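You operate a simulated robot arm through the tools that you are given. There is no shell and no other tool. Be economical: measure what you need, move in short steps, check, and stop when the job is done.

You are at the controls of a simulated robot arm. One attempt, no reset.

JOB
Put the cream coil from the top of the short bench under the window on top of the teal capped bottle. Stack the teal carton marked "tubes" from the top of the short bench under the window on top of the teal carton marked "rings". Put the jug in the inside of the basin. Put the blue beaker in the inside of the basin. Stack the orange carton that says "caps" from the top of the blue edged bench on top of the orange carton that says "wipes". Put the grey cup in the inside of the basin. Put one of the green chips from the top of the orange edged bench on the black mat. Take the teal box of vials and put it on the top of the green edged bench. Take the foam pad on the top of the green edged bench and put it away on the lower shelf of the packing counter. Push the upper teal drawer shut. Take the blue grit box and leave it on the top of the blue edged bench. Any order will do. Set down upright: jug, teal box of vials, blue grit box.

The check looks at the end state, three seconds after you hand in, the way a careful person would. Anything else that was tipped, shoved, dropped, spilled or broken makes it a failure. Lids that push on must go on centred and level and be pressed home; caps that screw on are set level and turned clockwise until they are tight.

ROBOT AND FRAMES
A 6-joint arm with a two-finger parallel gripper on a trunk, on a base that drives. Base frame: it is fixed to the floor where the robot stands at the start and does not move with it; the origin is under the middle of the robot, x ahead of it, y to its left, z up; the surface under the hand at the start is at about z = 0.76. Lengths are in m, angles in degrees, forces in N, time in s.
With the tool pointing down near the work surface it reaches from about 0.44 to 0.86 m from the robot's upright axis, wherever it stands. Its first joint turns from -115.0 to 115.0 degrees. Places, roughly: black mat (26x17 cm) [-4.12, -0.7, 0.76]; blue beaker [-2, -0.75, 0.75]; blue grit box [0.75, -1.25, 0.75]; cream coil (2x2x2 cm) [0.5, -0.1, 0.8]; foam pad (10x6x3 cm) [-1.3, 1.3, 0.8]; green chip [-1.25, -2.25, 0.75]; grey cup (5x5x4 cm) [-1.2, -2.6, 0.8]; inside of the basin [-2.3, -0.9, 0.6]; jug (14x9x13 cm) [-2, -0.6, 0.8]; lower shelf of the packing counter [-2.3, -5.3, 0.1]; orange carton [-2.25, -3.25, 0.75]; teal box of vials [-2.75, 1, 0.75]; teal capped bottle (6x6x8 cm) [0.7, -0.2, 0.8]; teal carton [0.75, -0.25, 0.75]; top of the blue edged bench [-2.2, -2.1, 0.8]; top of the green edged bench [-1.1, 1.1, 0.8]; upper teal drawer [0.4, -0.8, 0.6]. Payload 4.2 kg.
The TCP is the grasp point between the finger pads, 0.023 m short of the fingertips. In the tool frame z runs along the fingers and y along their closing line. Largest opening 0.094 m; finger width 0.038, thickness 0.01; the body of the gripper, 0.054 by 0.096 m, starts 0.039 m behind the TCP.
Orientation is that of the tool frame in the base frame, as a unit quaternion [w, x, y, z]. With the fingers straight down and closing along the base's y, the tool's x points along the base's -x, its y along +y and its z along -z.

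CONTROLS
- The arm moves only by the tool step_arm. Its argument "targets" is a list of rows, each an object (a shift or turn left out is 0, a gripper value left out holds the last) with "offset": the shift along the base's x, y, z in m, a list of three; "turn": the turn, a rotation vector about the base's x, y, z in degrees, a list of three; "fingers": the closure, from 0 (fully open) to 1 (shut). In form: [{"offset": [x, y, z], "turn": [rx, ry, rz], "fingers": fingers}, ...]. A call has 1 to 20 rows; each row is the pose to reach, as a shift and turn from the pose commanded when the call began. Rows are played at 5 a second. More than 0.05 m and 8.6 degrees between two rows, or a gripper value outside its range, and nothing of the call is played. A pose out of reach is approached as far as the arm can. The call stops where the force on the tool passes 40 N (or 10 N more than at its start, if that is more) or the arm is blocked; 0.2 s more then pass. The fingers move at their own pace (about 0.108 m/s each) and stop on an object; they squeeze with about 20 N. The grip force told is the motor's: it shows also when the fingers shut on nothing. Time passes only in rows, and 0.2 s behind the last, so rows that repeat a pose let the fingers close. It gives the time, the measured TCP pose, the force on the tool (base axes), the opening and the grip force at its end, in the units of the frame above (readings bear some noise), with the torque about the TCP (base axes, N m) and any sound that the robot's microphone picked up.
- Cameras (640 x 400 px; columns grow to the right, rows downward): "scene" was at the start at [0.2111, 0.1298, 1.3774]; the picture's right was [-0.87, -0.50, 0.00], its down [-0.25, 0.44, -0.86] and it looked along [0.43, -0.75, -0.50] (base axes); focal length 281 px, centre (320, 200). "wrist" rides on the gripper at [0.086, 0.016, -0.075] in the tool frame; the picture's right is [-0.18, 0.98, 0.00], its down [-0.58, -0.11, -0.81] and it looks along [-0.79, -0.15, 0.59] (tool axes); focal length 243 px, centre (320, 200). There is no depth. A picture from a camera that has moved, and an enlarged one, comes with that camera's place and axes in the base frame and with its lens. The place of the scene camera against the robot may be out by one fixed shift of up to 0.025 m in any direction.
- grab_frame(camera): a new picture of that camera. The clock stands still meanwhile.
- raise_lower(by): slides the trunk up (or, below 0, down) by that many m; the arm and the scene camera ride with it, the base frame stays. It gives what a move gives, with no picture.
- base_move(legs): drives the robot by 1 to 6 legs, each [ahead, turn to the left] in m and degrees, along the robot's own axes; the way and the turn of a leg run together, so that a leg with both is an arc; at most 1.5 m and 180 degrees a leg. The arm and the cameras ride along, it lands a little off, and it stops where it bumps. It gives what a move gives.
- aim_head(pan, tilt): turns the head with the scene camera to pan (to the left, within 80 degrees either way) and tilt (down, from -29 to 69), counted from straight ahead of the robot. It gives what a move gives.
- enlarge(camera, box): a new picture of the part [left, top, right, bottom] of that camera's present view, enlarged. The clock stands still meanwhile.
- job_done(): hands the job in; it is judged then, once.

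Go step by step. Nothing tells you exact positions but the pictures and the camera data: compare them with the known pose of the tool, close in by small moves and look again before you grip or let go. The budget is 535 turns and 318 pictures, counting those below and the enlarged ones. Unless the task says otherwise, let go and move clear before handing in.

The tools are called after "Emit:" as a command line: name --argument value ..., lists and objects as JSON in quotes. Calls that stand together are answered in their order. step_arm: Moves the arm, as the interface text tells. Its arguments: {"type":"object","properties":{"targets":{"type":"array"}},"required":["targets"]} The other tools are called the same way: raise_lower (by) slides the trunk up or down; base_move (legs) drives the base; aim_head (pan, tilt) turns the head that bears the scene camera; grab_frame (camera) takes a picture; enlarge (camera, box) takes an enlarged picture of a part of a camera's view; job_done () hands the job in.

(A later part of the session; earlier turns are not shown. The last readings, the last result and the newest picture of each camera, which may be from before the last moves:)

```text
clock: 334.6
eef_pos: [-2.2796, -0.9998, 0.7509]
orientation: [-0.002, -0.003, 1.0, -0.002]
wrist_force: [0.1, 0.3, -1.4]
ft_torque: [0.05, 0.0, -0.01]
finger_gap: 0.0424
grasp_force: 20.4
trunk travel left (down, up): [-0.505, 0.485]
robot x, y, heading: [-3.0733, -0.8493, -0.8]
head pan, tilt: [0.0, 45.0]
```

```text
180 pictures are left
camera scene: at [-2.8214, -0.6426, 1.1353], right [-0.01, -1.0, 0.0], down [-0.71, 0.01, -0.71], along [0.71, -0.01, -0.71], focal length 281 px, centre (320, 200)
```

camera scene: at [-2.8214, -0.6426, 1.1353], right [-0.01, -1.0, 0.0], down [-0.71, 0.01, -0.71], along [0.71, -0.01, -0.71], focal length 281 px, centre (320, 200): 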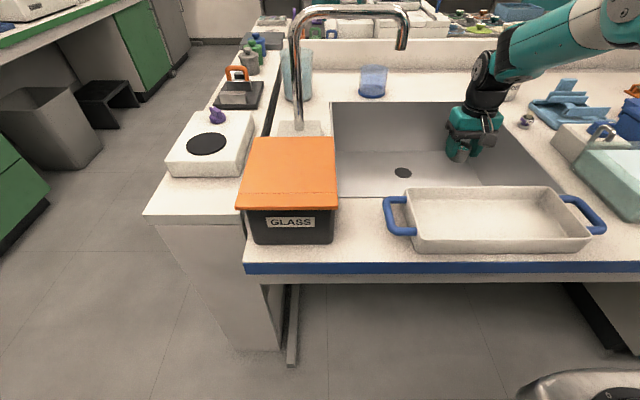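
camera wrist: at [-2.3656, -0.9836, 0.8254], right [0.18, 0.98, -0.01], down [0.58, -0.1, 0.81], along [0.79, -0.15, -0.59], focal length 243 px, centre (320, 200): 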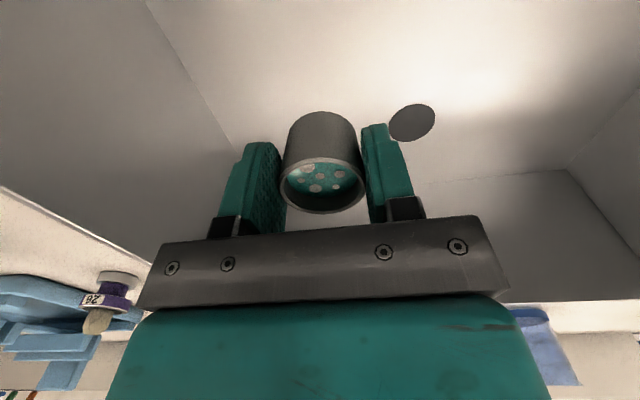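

Emit:
step_arm --targets '[{"offset": [0, 0, -0.03]}, {"offset": [0, 0, -0.06]}, {"offset": [0, 0, -0.07]}, {"offset": [0, 0, -0.08]}]'

Emit:
grab_frame --camera "wrist"

Emit:
enlarge --camera "scene" --box '[380, 60, 580, 200]'

```text
clock: 335.6
eef_pos: [-2.2799, -0.9998, 0.6722]
orientation: [-0.002, -0.004, 1.0, -0.002]
wrist_force: [0.2, -0.2, -0.6]
ft_torque: [0.01, -0.03, -0.01]
finger_gap: 0.0426
grasp_force: 20.6
trunk travel left (down, up): [-0.505, 0.485]
robot x, y, heading: [-3.0723, -0.8511, -0.6]
head pan, tilt: [0.0, 45.0]
```

```text
179 pictures are left
camera wrist: at [-2.3653, -0.9832, 0.7461], right [0.18, 0.98, -0.01], down [0.58, -0.1, 0.8], along [0.79, -0.15, -0.59], focal length 243 px, centre (320, 200)
```

wrist: 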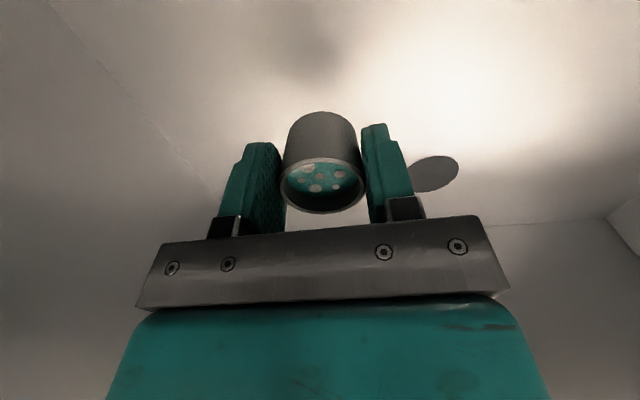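

```text
2.86 times, centred on (480, 130) of scene
camera zoom: at [-2.8215, -0.6425, 1.1353], right [-0.01, -1.0, 0.0], down [-0.71, 0.01, -0.71], along [0.71, -0.01, -0.71], focal length 802 px, centre (-137, 400)
```

zoom: 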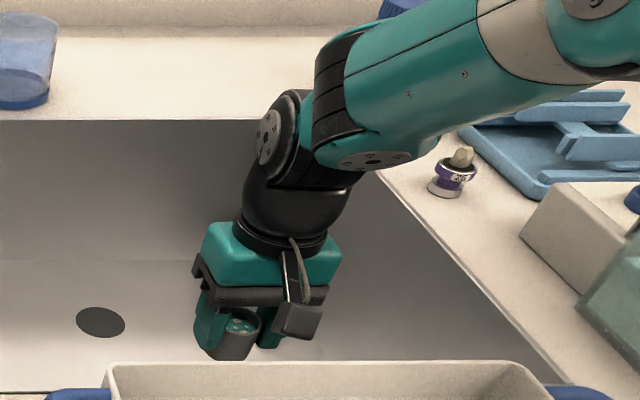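

Emit:
step_arm --targets '[{"offset": [0, 0, -0.006]}, {"offset": [0, 0, -0.012]}, {"offset": [0, 0, -0.018]}]'

Emit:
grab_frame --camera "wrist"

```text
clock: 336.4
eef_pos: [-2.2804, -0.9992, 0.6531]
orientation: [-0.001, -0.002, 1.0, -0.002]
wrist_force: [0.5, 0.4, 0.0]
ft_torque: [0.01, 0.02, 0.01]
finger_gap: 0.0424
grasp_force: 19.7
trunk travel left (down, up): [-0.505, 0.485]
robot x, y, heading: [-3.0725, -0.8481, -0.5]
head pan, tilt: [0.0, 45.0]
```

```text
177 pictures are left
camera wrist: at [-2.3675, -0.9835, 0.727], right [0.18, 0.98, -0.01], down [0.58, -0.1, 0.8], along [0.79, -0.15, -0.59], focal length 243 px, centre (320, 200)
```

wrist: 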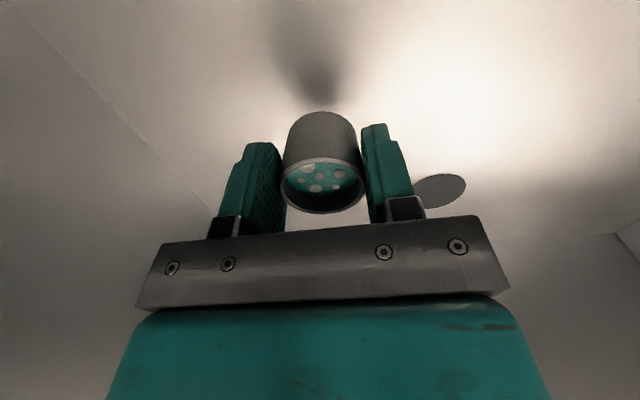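

Emit:
step_arm --targets '[{"offset": [0, 0, -0.004]}, {"offset": [0, 0, -0.008]}, {"offset": [0, 0, -0.011]}]'

Emit:
grab_frame --camera "wrist"

```text
clock: 337.2
eef_pos: [-2.2791, -1.0, 0.6426]
orientation: [-0.002, -0.003, 1.0, -0.002]
wrist_force: [-0.4, -0.2, -0.5]
ft_torque: [0.0, 0.0, 0.01]
finger_gap: 0.0426
grasp_force: 20.4
trunk travel left (down, up): [-0.505, 0.485]
robot x, y, heading: [-3.0721, -0.85, -0.5]
head pan, tilt: [0.0, 45.0]
```

```text
176 pictures are left
camera wrist: at [-2.3661, -0.9831, 0.7165], right [0.18, 0.98, -0.01], down [0.58, -0.1, 0.81], along [0.79, -0.15, -0.59], focal length 243 px, centre (320, 200)
```

wrist: 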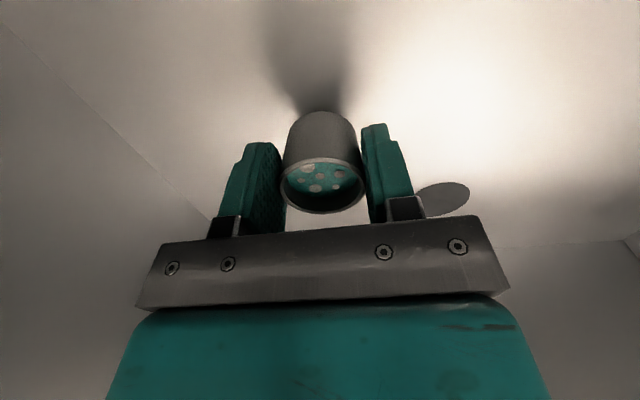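

Shadow meets the cup base; continue in small steps to contact.

Emit:
step_arm --targets '[{"offset": [0, 0, -0.002]}, {"offset": [0, 0, -0.004]}]'

Emit:
step_arm --targets '[{"offset": [0, 0, -0.0015]}, {"offset": [0, 0, -0.003]}]'

```text
clock: 337.8
eef_pos: [-2.279, -0.9982, 0.6377]
orientation: [-0.002, -0.003, 1.0, -0.003]
wrist_force: [0.6, 0.3, -0.9]
ft_torque: [0.0, 0.0, -0.03]
finger_gap: 0.0426
grasp_force: 19.6
trunk travel left (down, up): [-0.505, 0.485]
robot x, y, heading: [-3.0714, -0.8465, -0.5]
head pan, tilt: [0.0, 45.0]
```

```text
clock: 338.4
eef_pos: [-2.279, -0.9997, 0.6352]
orientation: [-0.002, -0.002, 1.0, -0.003]
wrist_force: [-0.2, -0.8, -1.0]
ft_torque: [-0.01, -0.03, -0.01]
finger_gap: 0.0424
grasp_force: 20.7
trunk travel left (down, up): [-0.505, 0.485]
robot x, y, heading: [-3.0728, -0.8487, -0.5]
head pan, tilt: [0.0, 45.0]
```

Emit:
step_arm --targets '[{"offset": [0, 0, -0.0015]}, {"offset": [0, 0, -0.003]}]'

Emit:
step_arm --targets '[{"offset": [0, 0, -0.0015]}, {"offset": [0, 0, -0.003]}]'

Emit:
grab_frame --camera "wrist"

```text
clock: 339.0
eef_pos: [-2.2797, -1.0004, 0.6313]
orientation: [-0.002, -0.004, 1.0, -0.003]
wrist_force: [-0.3, -0.5, 0.4]
ft_torque: [0.02, 0.01, -0.01]
finger_gap: 0.0425
grasp_force: 20.2
trunk travel left (down, up): [-0.505, 0.485]
robot x, y, heading: [-3.0732, -0.8479, -0.4]
head pan, tilt: [0.0, 45.0]
```

```text
clock: 339.6
eef_pos: [-2.2795, -1.0011, 0.6285]
orientation: [-0.002, -0.002, 1.0, -0.003]
wrist_force: [-1.2, 0.2, -0.5]
ft_torque: [0.02, 0.01, 0.01]
finger_gap: 0.0426
grasp_force: 20.0
trunk travel left (down, up): [-0.505, 0.485]
robot x, y, heading: [-3.0705, -0.8516, -0.4]
head pan, tilt: [0.0, 45.0]
```

```text
175 pictures are left
camera wrist: at [-2.3661, -0.984, 0.7032], right [0.18, 0.98, -0.01], down [0.58, -0.1, 0.81], along [0.79, -0.15, -0.59], focal length 243 px, centre (320, 200)
```

wrist: 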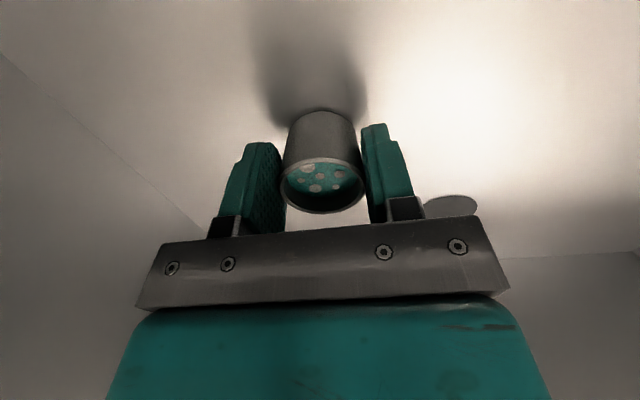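

Emit:
step_arm --targets '[{"offset": [0, 0, -0.002]}, {"offset": [0, 0, -0.004]}, {"offset": [0, 0, -0.006]}]'

Emit:
step_arm --targets '[{"offset": [0, 0, -0.0015]}, {"offset": [0, 0, -0.003]}]'

Emit:
step_arm --targets '[{"offset": [0, 0, -0.0015]}, {"offset": [0, 0, -0.003]}]'

```text
clock: 340.4
eef_pos: [-2.28, -1.0015, 0.6259]
orientation: [-0.001, -0.002, 1.0, -0.004]
wrist_force: [-3.3, -1.0, 16.7]
ft_torque: [0.04, 0.13, 0.02]
finger_gap: 0.0424
grasp_force: 20.3
trunk travel left (down, up): [-0.505, 0.485]
robot x, y, heading: [-3.0685, -0.849, -0.5]
head pan, tilt: [0.0, 45.0]
```

```text
clock: 341.0
eef_pos: [-2.2778, -1.0011, 0.6206]
orientation: [0.0, -0.002, 1.0, -0.003]
wrist_force: [-0.5, -4.7, 19.3]
ft_torque: [0.01, -0.11, 0.0]
finger_gap: 0.0424
grasp_force: 20.6
trunk travel left (down, up): [-0.505, 0.485]
robot x, y, heading: [-3.069, -0.8493, -0.1]
head pan, tilt: [0.0, 45.0]
```

```text
clock: 341.6
eef_pos: [-2.2791, -1.0004, 0.6174]
orientation: [0.001, -0.003, 1.0, -0.003]
wrist_force: [3.7, 0.2, 18.7]
ft_torque: [-0.02, -0.11, 0.09]
finger_gap: 0.0422
grasp_force: 20.5
trunk travel left (down, up): [-0.505, 0.485]
robot x, y, heading: [-3.0707, -0.8453, -0.5]
head pan, tilt: [0.0, 45.0]
```

Contact reached; the cup is on the floor. Release and lift.

Emit:
step_arm --targets '[{"offset": [0, 0, 0.002], "fingers": 0.9}, {"offset": [0, 0, 0.002], "fingers": 0.45}, {"offset": [0, 0, 0.002], "fingers": 0.35}, {"offset": [0, 0, 0.01], "fingers": 0.35}, {"offset": [0, 0, 0.04], "fingers": 0.35}, {"offset": [0, 0, 0.08]}, {"offset": [0, 0, 0.12]}, {"offset": [0, 0, 0.16]}]'

Emit:
grab_frame --camera "wrist"

```text
clock: 343.4
eef_pos: [-2.2785, -1.0026, 0.772]
orientation: [-0.001, -0.002, 1.0, -0.003]
wrist_force: [0.0, 1.1, 0.3]
ft_torque: [0.02, 0.05, -0.04]
finger_gap: 0.0612
grasp_force: 0.1
trunk travel left (down, up): [-0.505, 0.485]
robot x, y, heading: [-3.0731, -0.8487, -0.8]
head pan, tilt: [0.0, 45.0]
```

```text
174 pictures are left
camera wrist: at [-2.3647, -0.9853, 0.8465], right [0.18, 0.98, -0.01], down [0.58, -0.1, 0.8], along [0.79, -0.15, -0.59], focal length 243 px, centre (320, 200)
```

wrist: 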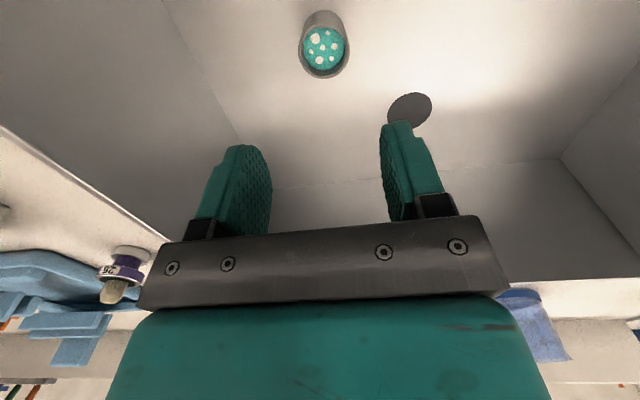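

The cup is standing in the basin. Now I'll raise up and study the jug and beaker.

Emit:
enlarge --camera "scene" --box '[270, 0, 430, 120]'

Emit:
raise_lower --by 0.3

Emit:
enlarge --camera "scene" --box '[270, 80, 430, 200]'

```text
3.33 times, centred on (350, 60) of scene
camera zoom: at [-2.8212, -0.6426, 1.1352], right [-0.01, -1.0, 0.0], down [-0.71, 0.01, -0.71], along [0.71, -0.01, -0.71], focal length 936 px, centre (220, 667)
```

zoom: 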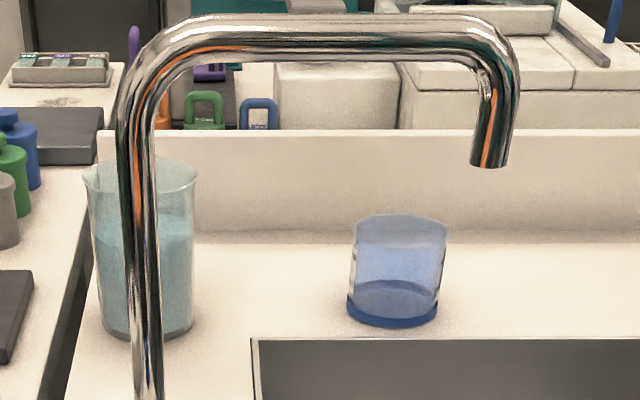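

```text
clock: 346.4
eef_pos: [-2.2779, -1.0018, 1.0721]
orientation: [-0.001, -0.003, 1.0, -0.002]
wrist_force: [-0.3, 0.3, 0.6]
ft_torque: [-0.01, -0.04, -0.02]
finger_gap: 0.0611
grasp_force: 0.1
trunk travel left (down, up): [-0.805, 0.185]
robot x, y, heading: [-3.0704, -0.8492, -0.5]
head pan, tilt: [0.0, 45.0]
```

```text
3.33 times, centred on (350, 140) of scene
camera zoom: at [-2.8214, -0.6426, 1.4352], right [-0.01, -1.0, 0.0], down [-0.71, 0.01, -0.71], along [0.71, -0.01, -0.71], focal length 936 px, centre (220, 400)
```

zoom: 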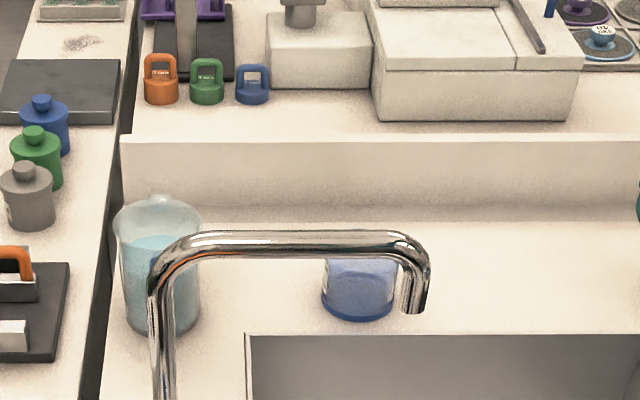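

The jug holds liquid, so it must stay level. I'll retract and drive to the north end, facing south, to reach the jug and beaker.

Emit:
step_arm --targets '[{"offset": [-0.04, 0, 0.01], "fingers": 0}, {"offset": [-0.08, 0.01, 0.02]}, {"offset": [-0.12, 0.02, 0.03]}, {"offset": [-0.16, 0.04, 0.04]}, {"offset": [-0.2, 0.06, 0.05]}, {"offset": [-0.24, 0.08, 0.06]}, {"offset": [-0.28, 0.1, 0.07]}]'

Emit:
base_move --legs '[[0, 90.5], [0.5, 0], [0, -45], [0.8, 0], [0, -45], [0.45, 0]]'

Emit:
base_move --legs '[[0, -90]]'

Emit:
aim_head --pan 0 --tilt 40

Emit:
grab_frame --camera "scene"

```text
clock: 348.0
eef_pos: [-2.561, -0.9008, 1.1405]
orientation: [-0.002, -0.003, 1.0, -0.003]
wrist_force: [0.2, 0.0, -0.8]
ft_torque: [0.0, 0.04, -0.01]
finger_gap: 0.0942
grasp_force: 0.0
trunk travel left (down, up): [-0.805, 0.185]
robot x, y, heading: [-3.0695, -0.8495, -0.6]
head pan, tilt: [0.0, 45.0]
```

```text
clock: 365.3
eef_pos: [-1.5733, 0.2203, 1.1406]
orientation: [-0.002, -0.011, 1.0, -0.003]
wrist_force: [0.3, 0.1, -0.4]
ft_torque: [0.0, -0.02, 0.01]
finger_gap: 0.0941
grasp_force: 0.1
trunk travel left (down, up): [-0.805, 0.185]
robot x, y, heading: [-2.0809, 0.2646, 0.6]
head pan, tilt: [0.0, 45.0]
```

```text
clock: 369.5
eef_pos: [-2.1142, -0.2472, 1.1407]
orientation: [-0.003, 0.69, 0.724, -0.001]
wrist_force: [-0.8, 0.7, 0.9]
ft_torque: [-0.04, -0.01, 0.02]
finger_gap: 0.0938
grasp_force: 0.1
trunk travel left (down, up): [-0.805, 0.185]
robot x, y, heading: [-2.0855, 0.2652, -87.9]
head pan, tilt: [0.0, 45.0]
```

```text
clock: 370.2
eef_pos: [-2.1147, -0.2474, 1.1414]
orientation: [-0.003, 0.69, 0.723, -0.001]
wrist_force: [-1.0, 0.3, 0.0]
ft_torque: [0.04, -0.01, 0.01]
finger_gap: 0.0939
grasp_force: 0.1
trunk travel left (down, up): [-0.805, 0.185]
robot x, y, heading: [-2.0813, 0.2667, -88.0]
head pan, tilt: [0.0, 40.0]
```

```text
171 pictures are left
camera scene: at [-1.8672, 0.0469, 1.4425], right [-1.0, -0.03, 0.0], down [-0.02, 0.64, -0.77], along [0.03, -0.77, -0.64], focal length 281 px, centre (320, 200)
```

scene: 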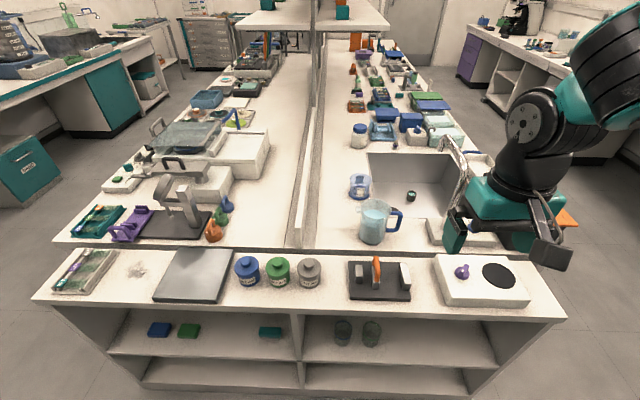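

Emit:
enlarge --camera "scene" --box '[330, 150, 450, 260]'

```text
3.64 times, centred on (390, 205) of scene
camera zoom: at [-1.8672, 0.0469, 1.4425], right [-1.0, -0.03, 0.0], down [-0.02, 0.64, -0.77], along [0.03, -0.77, -0.64], focal length 1021 px, centre (66, 182)
```

zoom: 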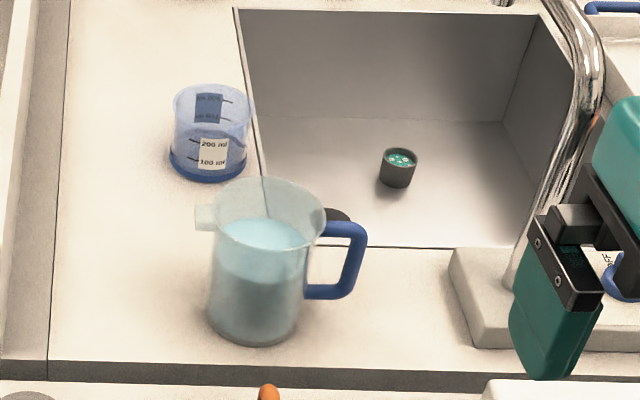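

The jug's rim is about 0.090 wide across y (handle west, spout east), just fitting the 0.094 opening. I'll drive closer and position over the jug with the fingers closing along y.

Emit:
base_move --legs '[[0.19, 0]]'

Emit:
step_arm --targets '[{"offset": [0.0, -0.01, 0], "turn": [0, 0, -8]}, {"offset": [0.01, -0.02, 0], "turn": [0, 0, -16]}, {"offset": [0.02, -0.03, 0], "turn": [0, 0, -24]}, {"offset": [0.03, -0.04, 0], "turn": [0, 0, -32]}, {"offset": [0.04, -0.05, 0], "turn": [0, 0, -40]}, {"offset": [0.05, -0.06, 0], "turn": [0, 0, -48]}, {"offset": [0.06, -0.07, 0], "turn": [0, 0, -56]}, {"offset": [0.07, -0.09, 0], "turn": [0, 0, -64]}, {"offset": [0.08, -0.11, 0], "turn": [0, 0, -72]}, {"offset": [0.085, -0.13, 0], "turn": [0, 0, -80]}, {"offset": [0.09, -0.15, 0], "turn": [0, 0, -88]}, {"offset": [0.09, -0.16, -0.02], "turn": [0, 0, -92.7]}]'

Emit:
grab_frame --camera "wrist"

Emit:
grab_frame --camera "scene"

```text
clock: 371.7
eef_pos: [-2.1068, -0.4381, 1.1402]
orientation: [-0.003, 0.69, 0.724, -0.001]
wrist_force: [0.3, -0.1, -0.5]
ft_torque: [0.01, 0.0, -0.01]
finger_gap: 0.0939
grasp_force: 0.0
trunk travel left (down, up): [-0.805, 0.185]
robot x, y, heading: [-2.0769, 0.073, -87.7]
head pan, tilt: [0.0, 40.0]
```

```text
clock: 374.3
eef_pos: [-2.0171, -0.5983, 1.1205]
orientation: [-0.002, 1.0, 0.001, 0.002]
wrist_force: [1.2, 0.6, -0.3]
ft_torque: [-0.03, -0.02, -0.01]
finger_gap: 0.094
grasp_force: 0.0
trunk travel left (down, up): [-0.805, 0.185]
robot x, y, heading: [-2.0784, 0.07, -87.8]
head pan, tilt: [0.0, 40.0]
```

```text
169 pictures are left
camera wrist: at [-1.9304, -0.6147, 1.195], right [-0.18, -0.98, -0.01], down [-0.58, 0.1, 0.81], along [-0.79, 0.15, -0.59], focal length 243 px, centre (320, 200)
```

wrist: 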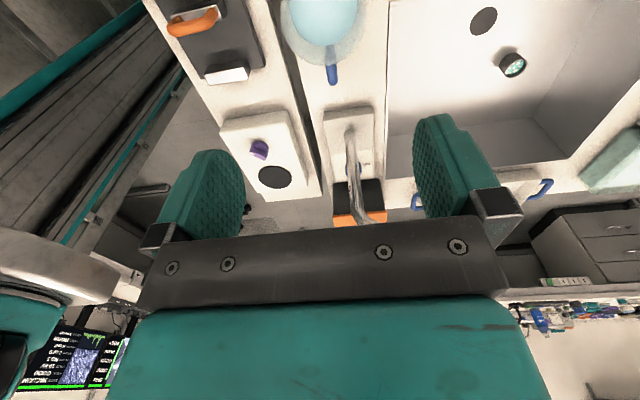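

```text
168 pictures are left
camera scene: at [-1.86, -0.1432, 1.4426], right [-1.0, -0.04, 0.0], down [-0.02, 0.64, -0.77], along [0.03, -0.77, -0.64], focal length 281 px, centre (320, 200)
```

scene: 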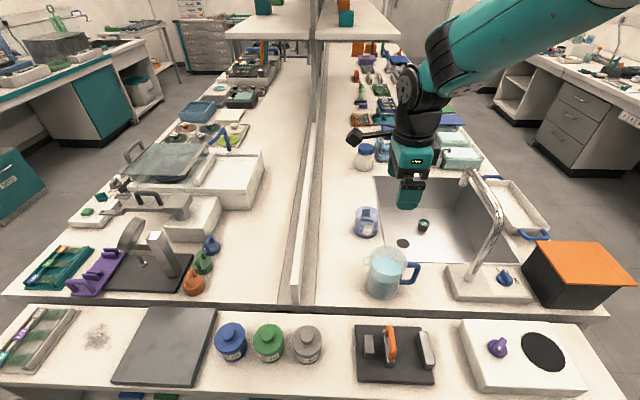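

Emit:
step_arm --targets '[{"offset": [0.04, 0, -0.01]}, {"offset": [0.08, 0, -0.03]}]'

Emit:
grab_frame --camera "wrist"

```text
clock: 374.9
eef_pos: [-1.9349, -0.5992, 1.0891]
orientation: [-0.003, 1.0, 0.0, 0.002]
wrist_force: [-0.8, 0.7, 0.1]
ft_torque: [-0.02, -0.06, 0.04]
finger_gap: 0.0939
grasp_force: 0.0
trunk travel left (down, up): [-0.805, 0.185]
robot x, y, heading: [-2.0779, 0.0742, -87.9]
head pan, tilt: [0.0, 40.0]
```

```text
167 pictures are left
camera wrist: at [-1.8492, -0.6156, 1.1634], right [-0.18, -0.98, -0.01], down [-0.58, 0.1, 0.81], along [-0.79, 0.15, -0.59], focal length 243 px, centre (320, 200)
```

wrist: 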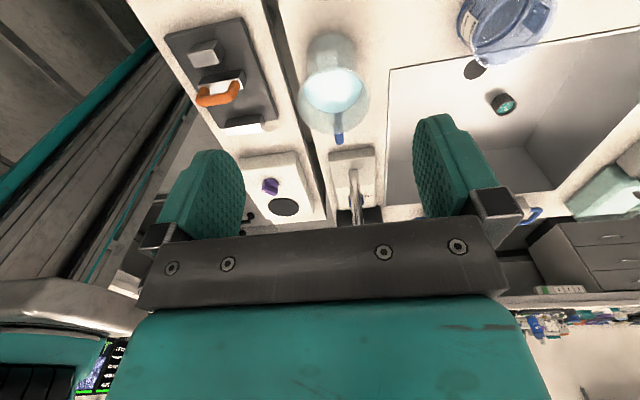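

Emit:
enlarge --camera "wrist" --box '[270, 10, 400, 160]'

```text
2.67 times, centred on (335, 85) of wrist
camera zoom: at [-1.8492, -0.6156, 1.1634], right [-0.18, -0.98, -0.01], down [-0.58, 0.1, 0.81], along [-0.79, 0.15, -0.59], focal length 647 px, centre (280, 507)
```

zoom: 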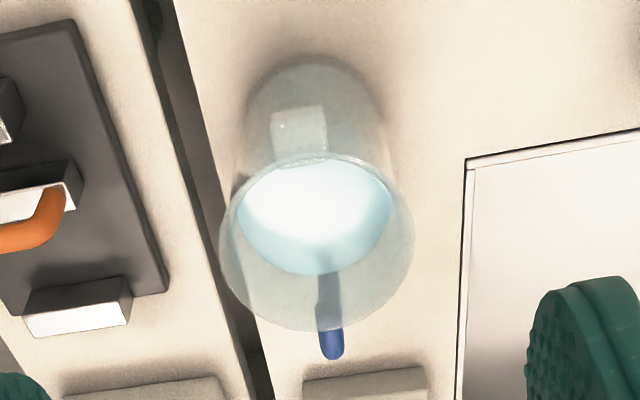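

Emit:
step_arm --targets '[{"offset": [-0.04, -0.001, 0]}, {"offset": [-0.087, -0.002, 0]}, {"offset": [-0.087, -0.002, -0.04]}, {"offset": [-0.087, -0.002, -0.08]}, {"offset": [-0.087, -0.002, -0.12]}]'

Emit:
grab_frame --camera "wrist"

Emit:
enlarge --camera "scene" --box '[330, 180, 450, 310]'

```text
clock: 376.1
eef_pos: [-2.0243, -0.6007, 0.9687]
orientation: [-0.003, 1.0, 0.001, 0.002]
wrist_force: [-0.8, 0.8, 0.6]
ft_torque: [0.0, -0.04, -0.02]
finger_gap: 0.0941
grasp_force: 0.1
trunk travel left (down, up): [-0.805, 0.185]
robot x, y, heading: [-2.0772, 0.0725, -88.0]
head pan, tilt: [0.0, 40.0]
```

```text
165 pictures are left
camera wrist: at [-1.9378, -0.617, 1.0434], right [-0.18, -0.98, -0.01], down [-0.58, 0.1, 0.8], along [-0.79, 0.15, -0.59], focal length 243 px, centre (320, 200)
```

wrist: 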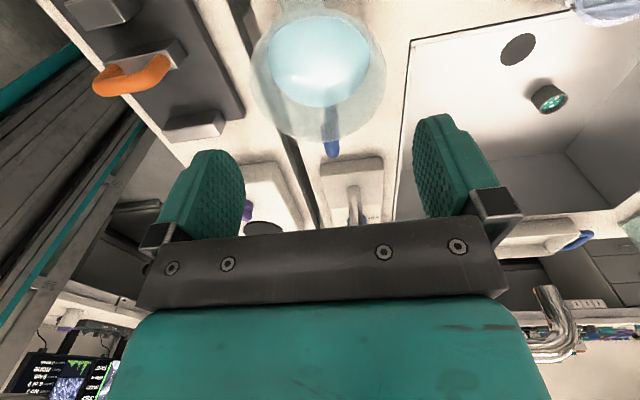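

```text
3.08 times, centred on (390, 245) of scene
camera zoom: at [-1.8601, -0.1431, 1.4427], right [-1.0, -0.04, 0.0], down [-0.02, 0.64, -0.77], along [0.03, -0.77, -0.64], focal length 864 px, centre (105, 62)
```

zoom: 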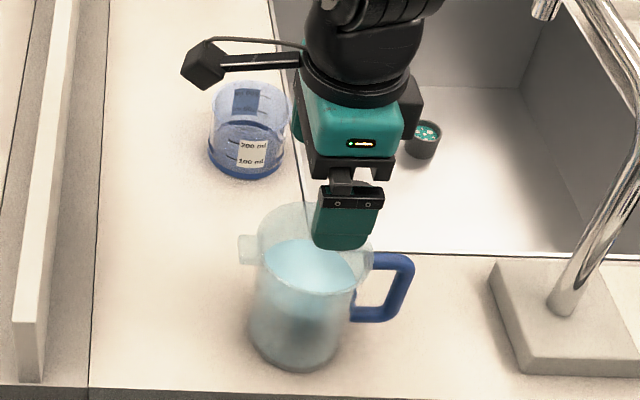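

Emit:
enlarge --camera "wrist" --box '[240, 0, 400, 160]'

```text
2.50 times, centred on (320, 80) of wrist
camera zoom: at [-1.9378, -0.617, 1.0434], right [-0.18, -0.98, -0.01], down [-0.58, 0.1, 0.8], along [-0.79, 0.15, -0.59], focal length 606 px, centre (320, 500)
```

zoom: 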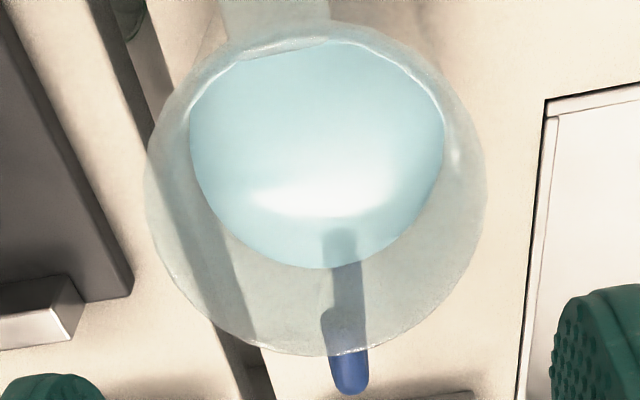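

Rim ≈ 0.090–0.092 wide; the tool is within 1 mm of centre. I'll descend carefully, watching for rim contact.

Emit:
step_arm --targets '[{"offset": [0.006, -0.001, -0.02]}, {"offset": [0.006, -0.001, -0.04]}, {"offset": [0.006, -0.001, -0.05]}]'

Emit:
grab_frame --camera "wrist"

Emit:
enlarge --camera "scene" --box '[350, 210, 450, 290]'

```text
clock: 376.9
eef_pos: [-2.0162, -0.6014, 0.9201]
orientation: [-0.003, 1.0, 0.001, 0.002]
wrist_force: [1.0, 0.0, 0.1]
ft_torque: [0.03, 0.02, -0.03]
finger_gap: 0.094
grasp_force: 0.0
trunk travel left (down, up): [-0.805, 0.185]
robot x, y, heading: [-2.0778, 0.0701, -87.5]
head pan, tilt: [0.0, 40.0]
```

```text
162 pictures are left
camera wrist: at [-1.93, -0.6171, 0.9934], right [-0.18, -0.98, -0.01], down [-0.58, 0.1, 0.81], along [-0.79, 0.15, -0.59], focal length 243 px, centre (320, 200)
```

wrist: 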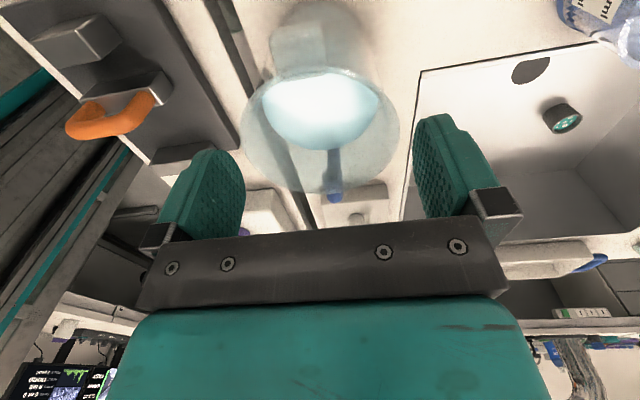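

```text
5.00 times, centred on (400, 250) of scene
camera zoom: at [-1.86, -0.1435, 1.4426], right [-1.0, -0.04, 0.0], down [-0.02, 0.64, -0.77], along [0.03, -0.77, -0.64], focal length 1404 px, centre (-80, -50)
```

zoom: 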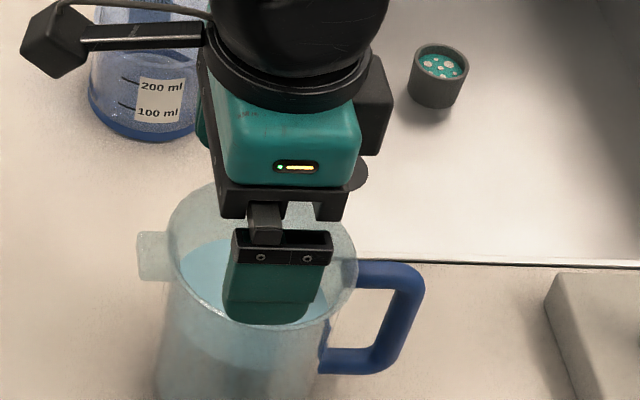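

Emit:
step_arm --targets '[{"offset": [0, 0, -0.004]}, {"offset": [0, 0, -0.008]}]'

Emit:
step_arm --targets '[{"offset": [0, 0, -0.002]}, {"offset": [0, 0, -0.004]}]'

Emit:
step_arm --targets '[{"offset": [0, 0, -0.002]}, {"offset": [0, 0, -0.004]}]'

Emit:
enlarge --camera "wrist" --box '[160, 20, 500, 240]'

```text
clock: 377.5
eef_pos: [-2.0175, -0.6008, 0.9135]
orientation: [-0.003, 1.0, 0.002, 0.002]
wrist_force: [0.4, 0.6, 0.9]
ft_torque: [0.01, 0.0, 0.03]
finger_gap: 0.0939
grasp_force: 0.1
trunk travel left (down, up): [-0.805, 0.185]
robot x, y, heading: [-2.0783, 0.0731, -87.6]
head pan, tilt: [0.0, 40.0]
```

```text
clock: 378.1
eef_pos: [-2.0164, -0.6011, 0.9088]
orientation: [-0.003, 1.0, 0.001, 0.002]
wrist_force: [0.6, 0.6, -0.4]
ft_torque: [-0.01, 0.0, -0.02]
finger_gap: 0.0942
grasp_force: 0.1
trunk travel left (down, up): [-0.805, 0.185]
robot x, y, heading: [-2.0775, 0.0714, -88.1]
head pan, tilt: [0.0, 40.0]
```

```text
clock: 378.7
eef_pos: [-2.0171, -0.5999, 0.906]
orientation: [-0.003, 1.0, 0.001, 0.002]
wrist_force: [0.7, 0.2, 1.9]
ft_torque: [0.1, 0.01, -0.02]
finger_gap: 0.0939
grasp_force: 0.0
trunk travel left (down, up): [-0.805, 0.185]
robot x, y, heading: [-2.074, 0.0743, -87.7]
head pan, tilt: [0.0, 40.0]
```

```text
1.82 times, centred on (330, 130) of wrist
camera zoom: at [-1.9306, -0.6175, 0.9791], right [-0.18, -0.98, -0.01], down [-0.58, 0.1, 0.81], along [-0.79, 0.15, -0.59], focal length 441 px, centre (302, 327)
```

zoom: 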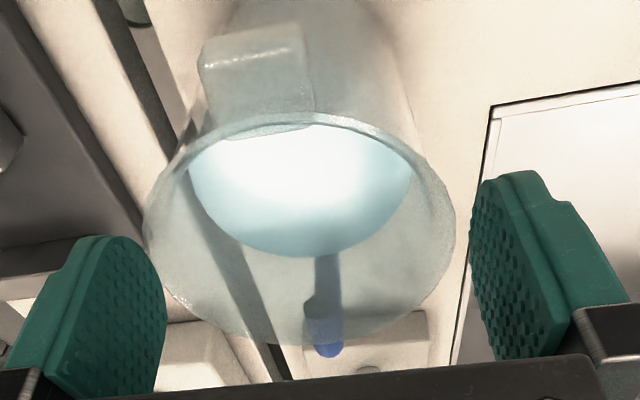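

Light contact at the north finger; shift +y 2 mm and retry.

Emit:
step_arm --targets '[{"offset": [0, 0, 0.004]}, {"offset": [0, 0.002, 0.004]}, {"offset": [0, 0.002, 0.0]}]'

Emit:
step_arm --targets '[{"offset": [0, 0, -0.002]}, {"offset": [0, 0, -0.003]}]'

Emit:
enlarge --camera "wrist" --box '[160, 20, 500, 240]'

```text
clock: 379.5
eef_pos: [-2.0167, -0.5993, 0.9031]
orientation: [-0.003, 1.0, 0.001, 0.002]
wrist_force: [-0.1, -1.3, 0.8]
ft_torque: [-0.01, 0.01, 0.0]
finger_gap: 0.094
grasp_force: 0.1
trunk travel left (down, up): [-0.805, 0.185]
robot x, y, heading: [-2.0819, 0.069, -87.7]
head pan, tilt: [0.0, 40.0]
```

```text
clock: 380.1
eef_pos: [-2.0174, -0.5997, 0.903]
orientation: [-0.002, 1.0, 0.001, 0.002]
wrist_force: [-0.1, -1.1, -0.3]
ft_torque: [-0.03, 0.02, 0.0]
finger_gap: 0.0938
grasp_force: 0.0
trunk travel left (down, up): [-0.805, 0.185]
robot x, y, heading: [-2.0763, 0.0725, -87.9]
head pan, tilt: [0.0, 40.0]
```

```text
1.82 times, centred on (330, 130) of wrist
camera zoom: at [-1.9307, -0.6158, 0.9761], right [-0.18, -0.98, -0.01], down [-0.58, 0.1, 0.81], along [-0.79, 0.15, -0.59], focal length 441 px, centre (302, 327)
```

zoom: 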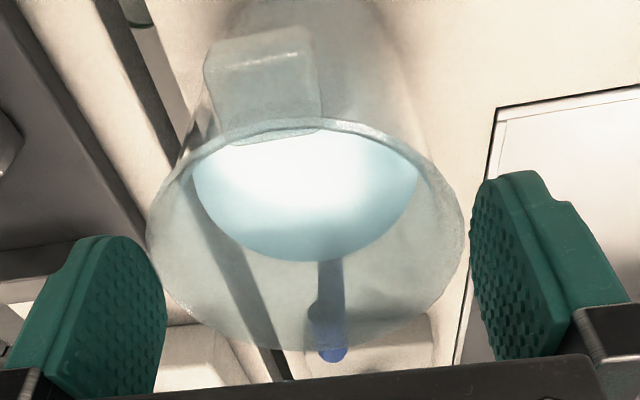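

Emit:
step_arm --targets '[{"offset": [0, 0, -0.002]}, {"offset": [0, 0, -0.004]}]'

Emit:
step_arm --targets '[{"offset": [0, 0, -0.002]}, {"offset": [0, 0, -0.004]}]'

```text
clock: 380.7
eef_pos: [-2.0176, -0.5993, 0.8979]
orientation: [-0.002, 1.0, 0.001, 0.001]
wrist_force: [0.1, 0.2, 0.2]
ft_torque: [-0.04, -0.02, -0.01]
finger_gap: 0.0939
grasp_force: 0.2
trunk travel left (down, up): [-0.805, 0.185]
robot x, y, heading: [-2.0771, 0.0759, -87.8]
head pan, tilt: [0.0, 40.0]
```

```text
clock: 381.3
eef_pos: [-2.0186, -0.5985, 0.8949]
orientation: [-0.003, 1.0, 0.001, 0.002]
wrist_force: [0.9, -0.9, 0.2]
ft_torque: [-0.01, -0.01, 0.0]
finger_gap: 0.094
grasp_force: 0.1
trunk travel left (down, up): [-0.805, 0.185]
robot x, y, heading: [-2.0756, 0.0747, -87.9]
head pan, tilt: [0.0, 40.0]
```

The fingers have passed the rim without contact. Continue lowering.

Emit:
step_arm --targets '[{"offset": [0, 0, -0.004]}, {"offset": [0, 0, -0.008]}, {"offset": [0, 0, -0.012]}, {"offset": [0, 0, -0.016]}]'

Emit:
grab_frame --camera "wrist"

Emit:
enlarge --camera "scene" --box '[340, 200, 450, 310]'

```text
clock: 382.3
eef_pos: [-2.0171, -0.5978, 0.8783]
orientation: [-0.003, 1.0, 0.001, 0.001]
wrist_force: [-0.4, 0.1, -0.9]
ft_torque: [0.03, 0.02, 0.04]
finger_gap: 0.0942
grasp_force: 0.0
trunk travel left (down, up): [-0.805, 0.185]
robot x, y, heading: [-2.0742, 0.0722, -87.8]
head pan, tilt: [0.0, 40.0]
```

```text
158 pictures are left
camera wrist: at [-1.931, -0.6157, 0.9521], right [-0.18, -0.98, -0.01], down [-0.58, 0.1, 0.8], along [-0.79, 0.15, -0.59], focal length 243 px, centre (320, 200)
```

wrist: 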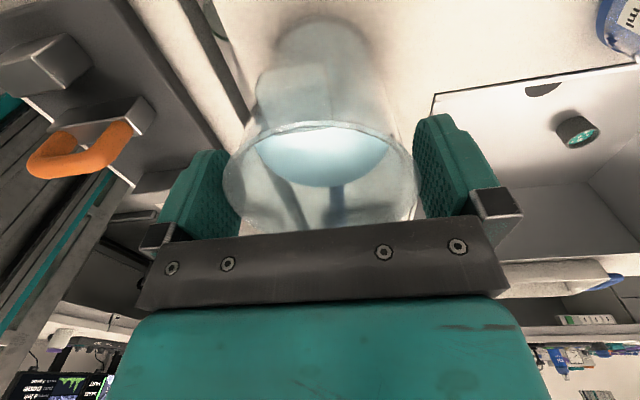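

```text
3.64 times, centred on (395, 255) of scene
camera zoom: at [-1.86, -0.1435, 1.4426], right [-1.0, -0.04, 0.0], down [-0.02, 0.64, -0.77], along [0.03, -0.77, -0.64], focal length 1021 px, centre (47, 0)
```

zoom: 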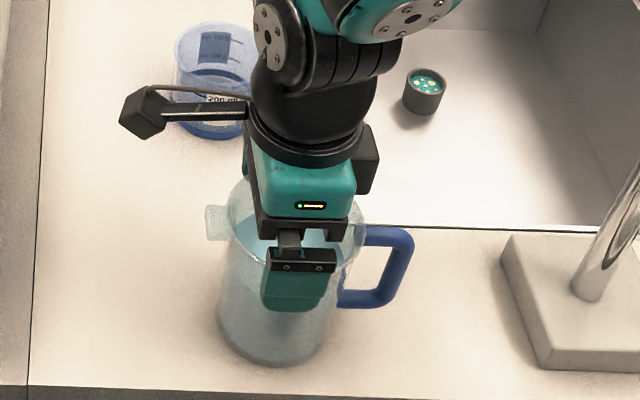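

Emit:
step_arm --targets '[{"offset": [0, 0, -0.002], "fingers": 0.05}, {"offset": [0, 0, -0.002], "fingers": 0.15}, {"offset": [0, 0, -0.002], "fingers": 0.5}, {"offset": [0, 0, -0.002], "fingers": 1}, {"offset": [0, 0, -0.002], "fingers": 1}]'

Emit:
step_arm --targets '[{"offset": [0, 0, 0.005], "fingers": 1}, {"offset": [0, 0, 0.01], "fingers": 1}, {"offset": [0, 0, 0.015], "fingers": 1}, {"offset": [0, 0, 0.02], "fingers": 1}]'

Emit:
enlarge --camera "scene" --box '[340, 200, 450, 310]'

```text
clock: 383.5
eef_pos: [-2.0165, -0.5997, 0.8767]
orientation: [-0.002, 1.0, 0.0, 0.002]
wrist_force: [-0.8, -2.3, 9.1]
ft_torque: [0.16, 0.16, -0.02]
finger_gap: 0.0894
grasp_force: 19.8
trunk travel left (down, up): [-0.805, 0.185]
robot x, y, heading: [-2.078, 0.0735, -88.3]
head pan, tilt: [0.0, 40.0]
```

```text
clock: 384.5
eef_pos: [-2.0171, -0.5994, 0.896]
orientation: [-0.003, 1.0, 0.001, 0.001]
wrist_force: [-1.2, 0.7, -3.7]
ft_torque: [-0.02, -0.13, -0.02]
finger_gap: 0.089
grasp_force: 20.0
trunk travel left (down, up): [-0.805, 0.185]
robot x, y, heading: [-2.0752, 0.0738, -87.9]
head pan, tilt: [0.0, 40.0]
```

```text
3.64 times, centred on (395, 255) of scene
camera zoom: at [-1.86, -0.1438, 1.4425], right [-1.0, -0.04, 0.0], down [-0.02, 0.64, -0.77], along [0.03, -0.77, -0.64], focal length 1021 px, centre (47, 0)
```

zoom: 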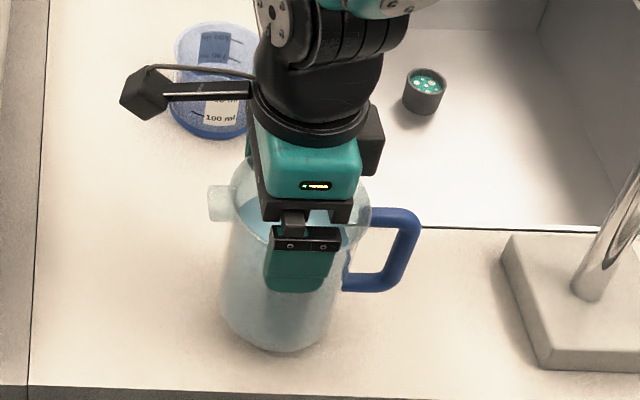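

Jug lifted level (≈0.38 kg). I'll raise it, retract, and carry it around to the basin's west side.

Emit:
step_arm --targets '[{"offset": [0, 0, 0.03]}, {"offset": [0, 0, 0.06]}, {"offset": [0, 0, 0.09]}, {"offset": [0, 0, 0.12]}, {"offset": [0, 0, 0.15]}, {"offset": [0, 0, 0.18]}, {"offset": [0, 0, 0.21]}, {"offset": [0, 0, 0.24]}, {"offset": [0, 0.03, 0.25]}, {"offset": [0, 0.06, 0.25]}, {"offset": [-0.01, 0.09, 0.25]}, {"offset": [-0.02, 0.12, 0.25]}]'

Emit:
grab_frame --camera "scene"

```text
clock: 387.1
eef_pos: [-2.0368, -0.4802, 1.145]
orientation: [-0.003, 1.0, 0.001, 0.002]
wrist_force: [0.7, -1.1, -5.0]
ft_torque: [0.04, -0.08, 0.01]
finger_gap: 0.0892
grasp_force: 20.4
trunk travel left (down, up): [-0.805, 0.185]
robot x, y, heading: [-2.0781, 0.0756, -87.7]
head pan, tilt: [0.0, 40.0]
```

```text
155 pictures are left
camera scene: at [-1.8599, -0.1442, 1.4424], right [-1.0, -0.04, 0.0], down [-0.02, 0.64, -0.77], along [0.03, -0.77, -0.64], focal length 281 px, centre (320, 200)
```

scene: 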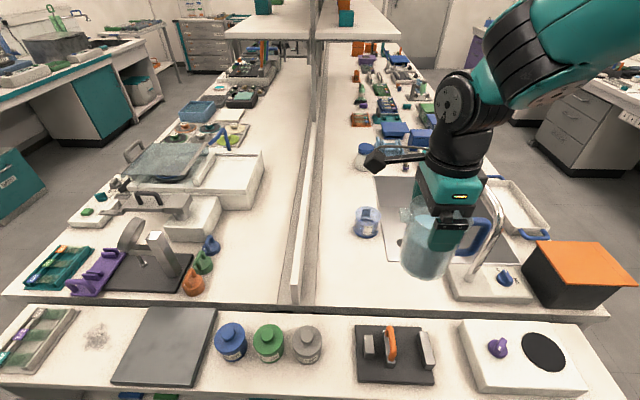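

Emit:
base_move --legs '[[-0.14, 0], [0, -92], [0.42, 0], [0, 46], [0.8, 0], [0, 46]]'

Emit:
base_move --legs '[[0.52, 0], [0, 88]]'

Emit:
aim_head --pan 0 --tilt 45

Emit:
grab_frame --camera "scene"

```text
clock: 402.5
eef_pos: [-2.9749, -0.9064, 1.1444]
orientation: [-0.002, 1.0, 0.013, 0.001]
wrist_force: [-0.2, -0.5, -4.8]
ft_torque: [-0.01, -0.12, 0.01]
finger_gap: 0.0893
grasp_force: 19.8
trunk travel left (down, up): [-0.805, 0.185]
robot x, y, heading: [-3.0289, -0.3595, -86.5]
head pan, tilt: [0.0, 40.0]
```

```text
clock: 409.2
eef_pos: [-2.4438, -0.8349, 1.1448]
orientation: [-0.003, 0.713, 0.701, -0.001]
wrist_force: [-0.9, -0.8, -4.6]
ft_torque: [0.08, 0.0, 0.0]
finger_gap: 0.0892
grasp_force: 20.6
trunk travel left (down, up): [-0.805, 0.185]
robot x, y, heading: [-2.998, -0.8634, 0.9]
head pan, tilt: [0.0, 40.0]
```

```text
clock: 409.9
eef_pos: [-2.445, -0.8341, 1.1445]
orientation: [-0.003, 0.713, 0.701, -0.002]
wrist_force: [-0.9, 0.3, -4.7]
ft_torque: [0.09, 0.0, -0.04]
finger_gap: 0.089
grasp_force: 19.8
trunk travel left (down, up): [-0.805, 0.185]
robot x, y, heading: [-2.996, -0.8684, 0.9]
head pan, tilt: [0.0, 45.0]
```

```text
154 pictures are left
camera scene: at [-2.7541, -0.653, 1.4353], right [0.02, -1.0, 0.0], down [-0.71, -0.01, -0.71], along [0.71, 0.01, -0.71], focal length 281 px, centre (320, 200)
```

scene: 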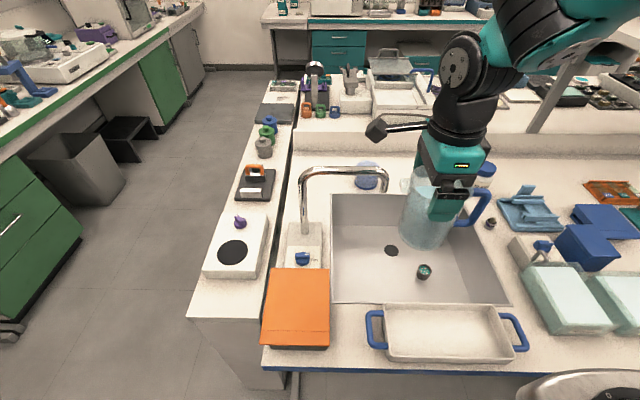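

Rotate the jug so the handle faces east and the camera faces west, then centre over (-2.20,-0.90).

Emit:
step_arm --targets '[{"offset": [0, -0.005, 0], "turn": [0, 0, 8]}, {"offset": [0.01, -0.01, 0], "turn": [0, 0, 16]}, {"offset": [0.03, -0.015, 0], "turn": [0, 0, 24]}, {"offset": [0.05, -0.02, 0], "turn": [0, 0, 32]}, {"offset": [0.07, -0.03, 0], "turn": [0, 0, 40]}, {"offset": [0.09, -0.04, 0], "turn": [0, 0, 48]}, {"offset": [0.11, -0.05, 0], "turn": [0, 0, 56]}, {"offset": [0.13, -0.06, 0], "turn": [0, 0, 64]}, {"offset": [0.15, -0.066, 0], "turn": [0, 0, 72]}, {"offset": [0.17, -0.066, 0], "turn": [0, 0, 80]}, {"offset": [0.19, -0.066, 0], "turn": [0, 0, 88]}, {"offset": [0.21, -0.066, 0], "turn": [0, 0, 91]}, {"offset": [0.23, -0.066, 0], "turn": [0, 0, 91]}, {"offset": [0.24, -0.066, 0], "turn": [0, 0, 91]}]'

Emit:
grab_frame --camera "scene"

Emit:
grab_frame --camera "wrist"

```text
clock: 412.9
eef_pos: [-2.2032, -0.9001, 1.144]
orientation: [-0.001, 0.0, 1.0, -0.003]
wrist_force: [0.2, 0.5, -3.8]
ft_torque: [0.01, 0.09, -0.01]
finger_gap: 0.0892
grasp_force: 19.4
trunk travel left (down, up): [-0.805, 0.185]
robot x, y, heading: [-2.9992, -0.8676, 0.9]
head pan, tilt: [0.0, 45.0]
```

```text
153 pictures are left
camera scene: at [-2.7542, -0.653, 1.4353], right [0.02, -1.0, 0.0], down [-0.71, -0.01, -0.71], along [0.71, 0.01, -0.71], focal length 281 px, centre (320, 200)
```

scene: 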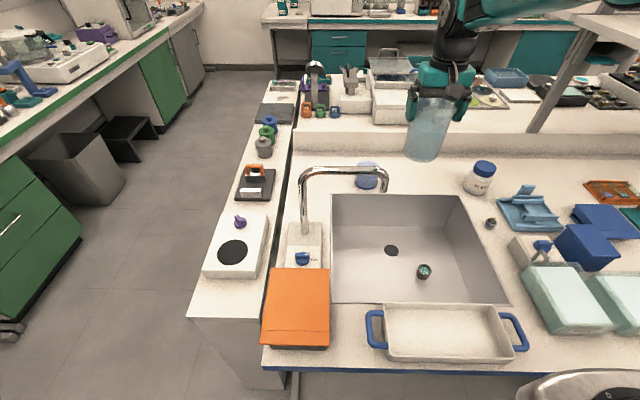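

```text
152 pictures are left
camera wrist: at [-2.2896, -0.8846, 1.2188], right [0.18, 0.98, -0.01], down [0.58, -0.1, 0.8], along [0.79, -0.15, -0.59], focal length 243 px, centre (320, 200)
```

wrist: 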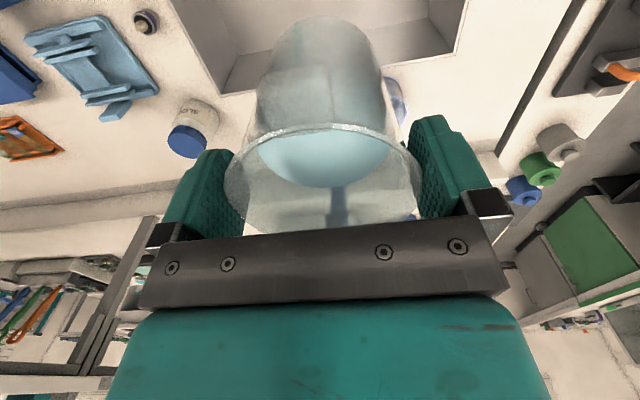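

Emit:
step_arm --targets '[{"offset": [0.005, -0.015, -0.01]}, {"offset": [0.011, -0.03, -0.02]}]'

Emit:
raise_lower --by -0.3

Emit:
grab_frame --camera "scene"

Emit:
grab_frame --camera "wrist"

```text
clock: 413.5
eef_pos: [-2.1939, -0.9321, 1.1255]
orientation: [-0.002, 0.001, 1.0, -0.003]
wrist_force: [-0.4, 0.2, -4.4]
ft_torque: [0.0, 0.08, 0.0]
finger_gap: 0.0891
grasp_force: 20.1
trunk travel left (down, up): [-0.805, 0.185]
robot x, y, heading: [-2.9958, -0.8625, 1.1]
head pan, tilt: [0.0, 45.0]
```

```text
clock: 416.5
eef_pos: [-2.1914, -0.9328, 0.8255]
orientation: [-0.002, 0.0, 1.0, -0.003]
wrist_force: [0.3, -0.3, -5.4]
ft_torque: [-0.03, 0.13, -0.04]
finger_gap: 0.0895
grasp_force: 19.9
trunk travel left (down, up): [-0.505, 0.485]
robot x, y, heading: [-2.9995, -0.866, 1.0]
head pan, tilt: [0.0, 45.0]
```

```text
151 pictures are left
camera scene: at [-2.7541, -0.653, 1.1353], right [0.02, -1.0, 0.0], down [-0.71, -0.01, -0.71], along [0.71, 0.01, -0.71], focal length 281 px, centre (320, 200)
```

scene: 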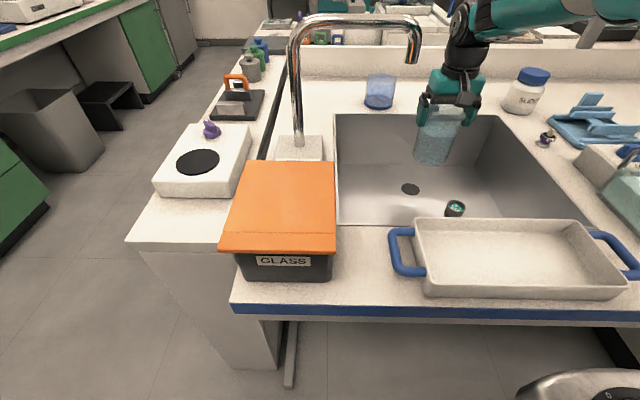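

```text
150 pictures are left
camera wrist: at [-2.2788, -0.9148, 0.9], right [0.18, 0.98, -0.01], down [0.58, -0.1, 0.8], along [0.79, -0.15, -0.59], focal length 243 px, centre (320, 200)
```

wrist: 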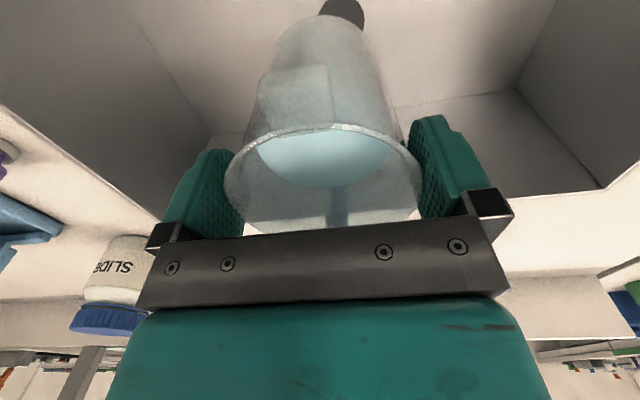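

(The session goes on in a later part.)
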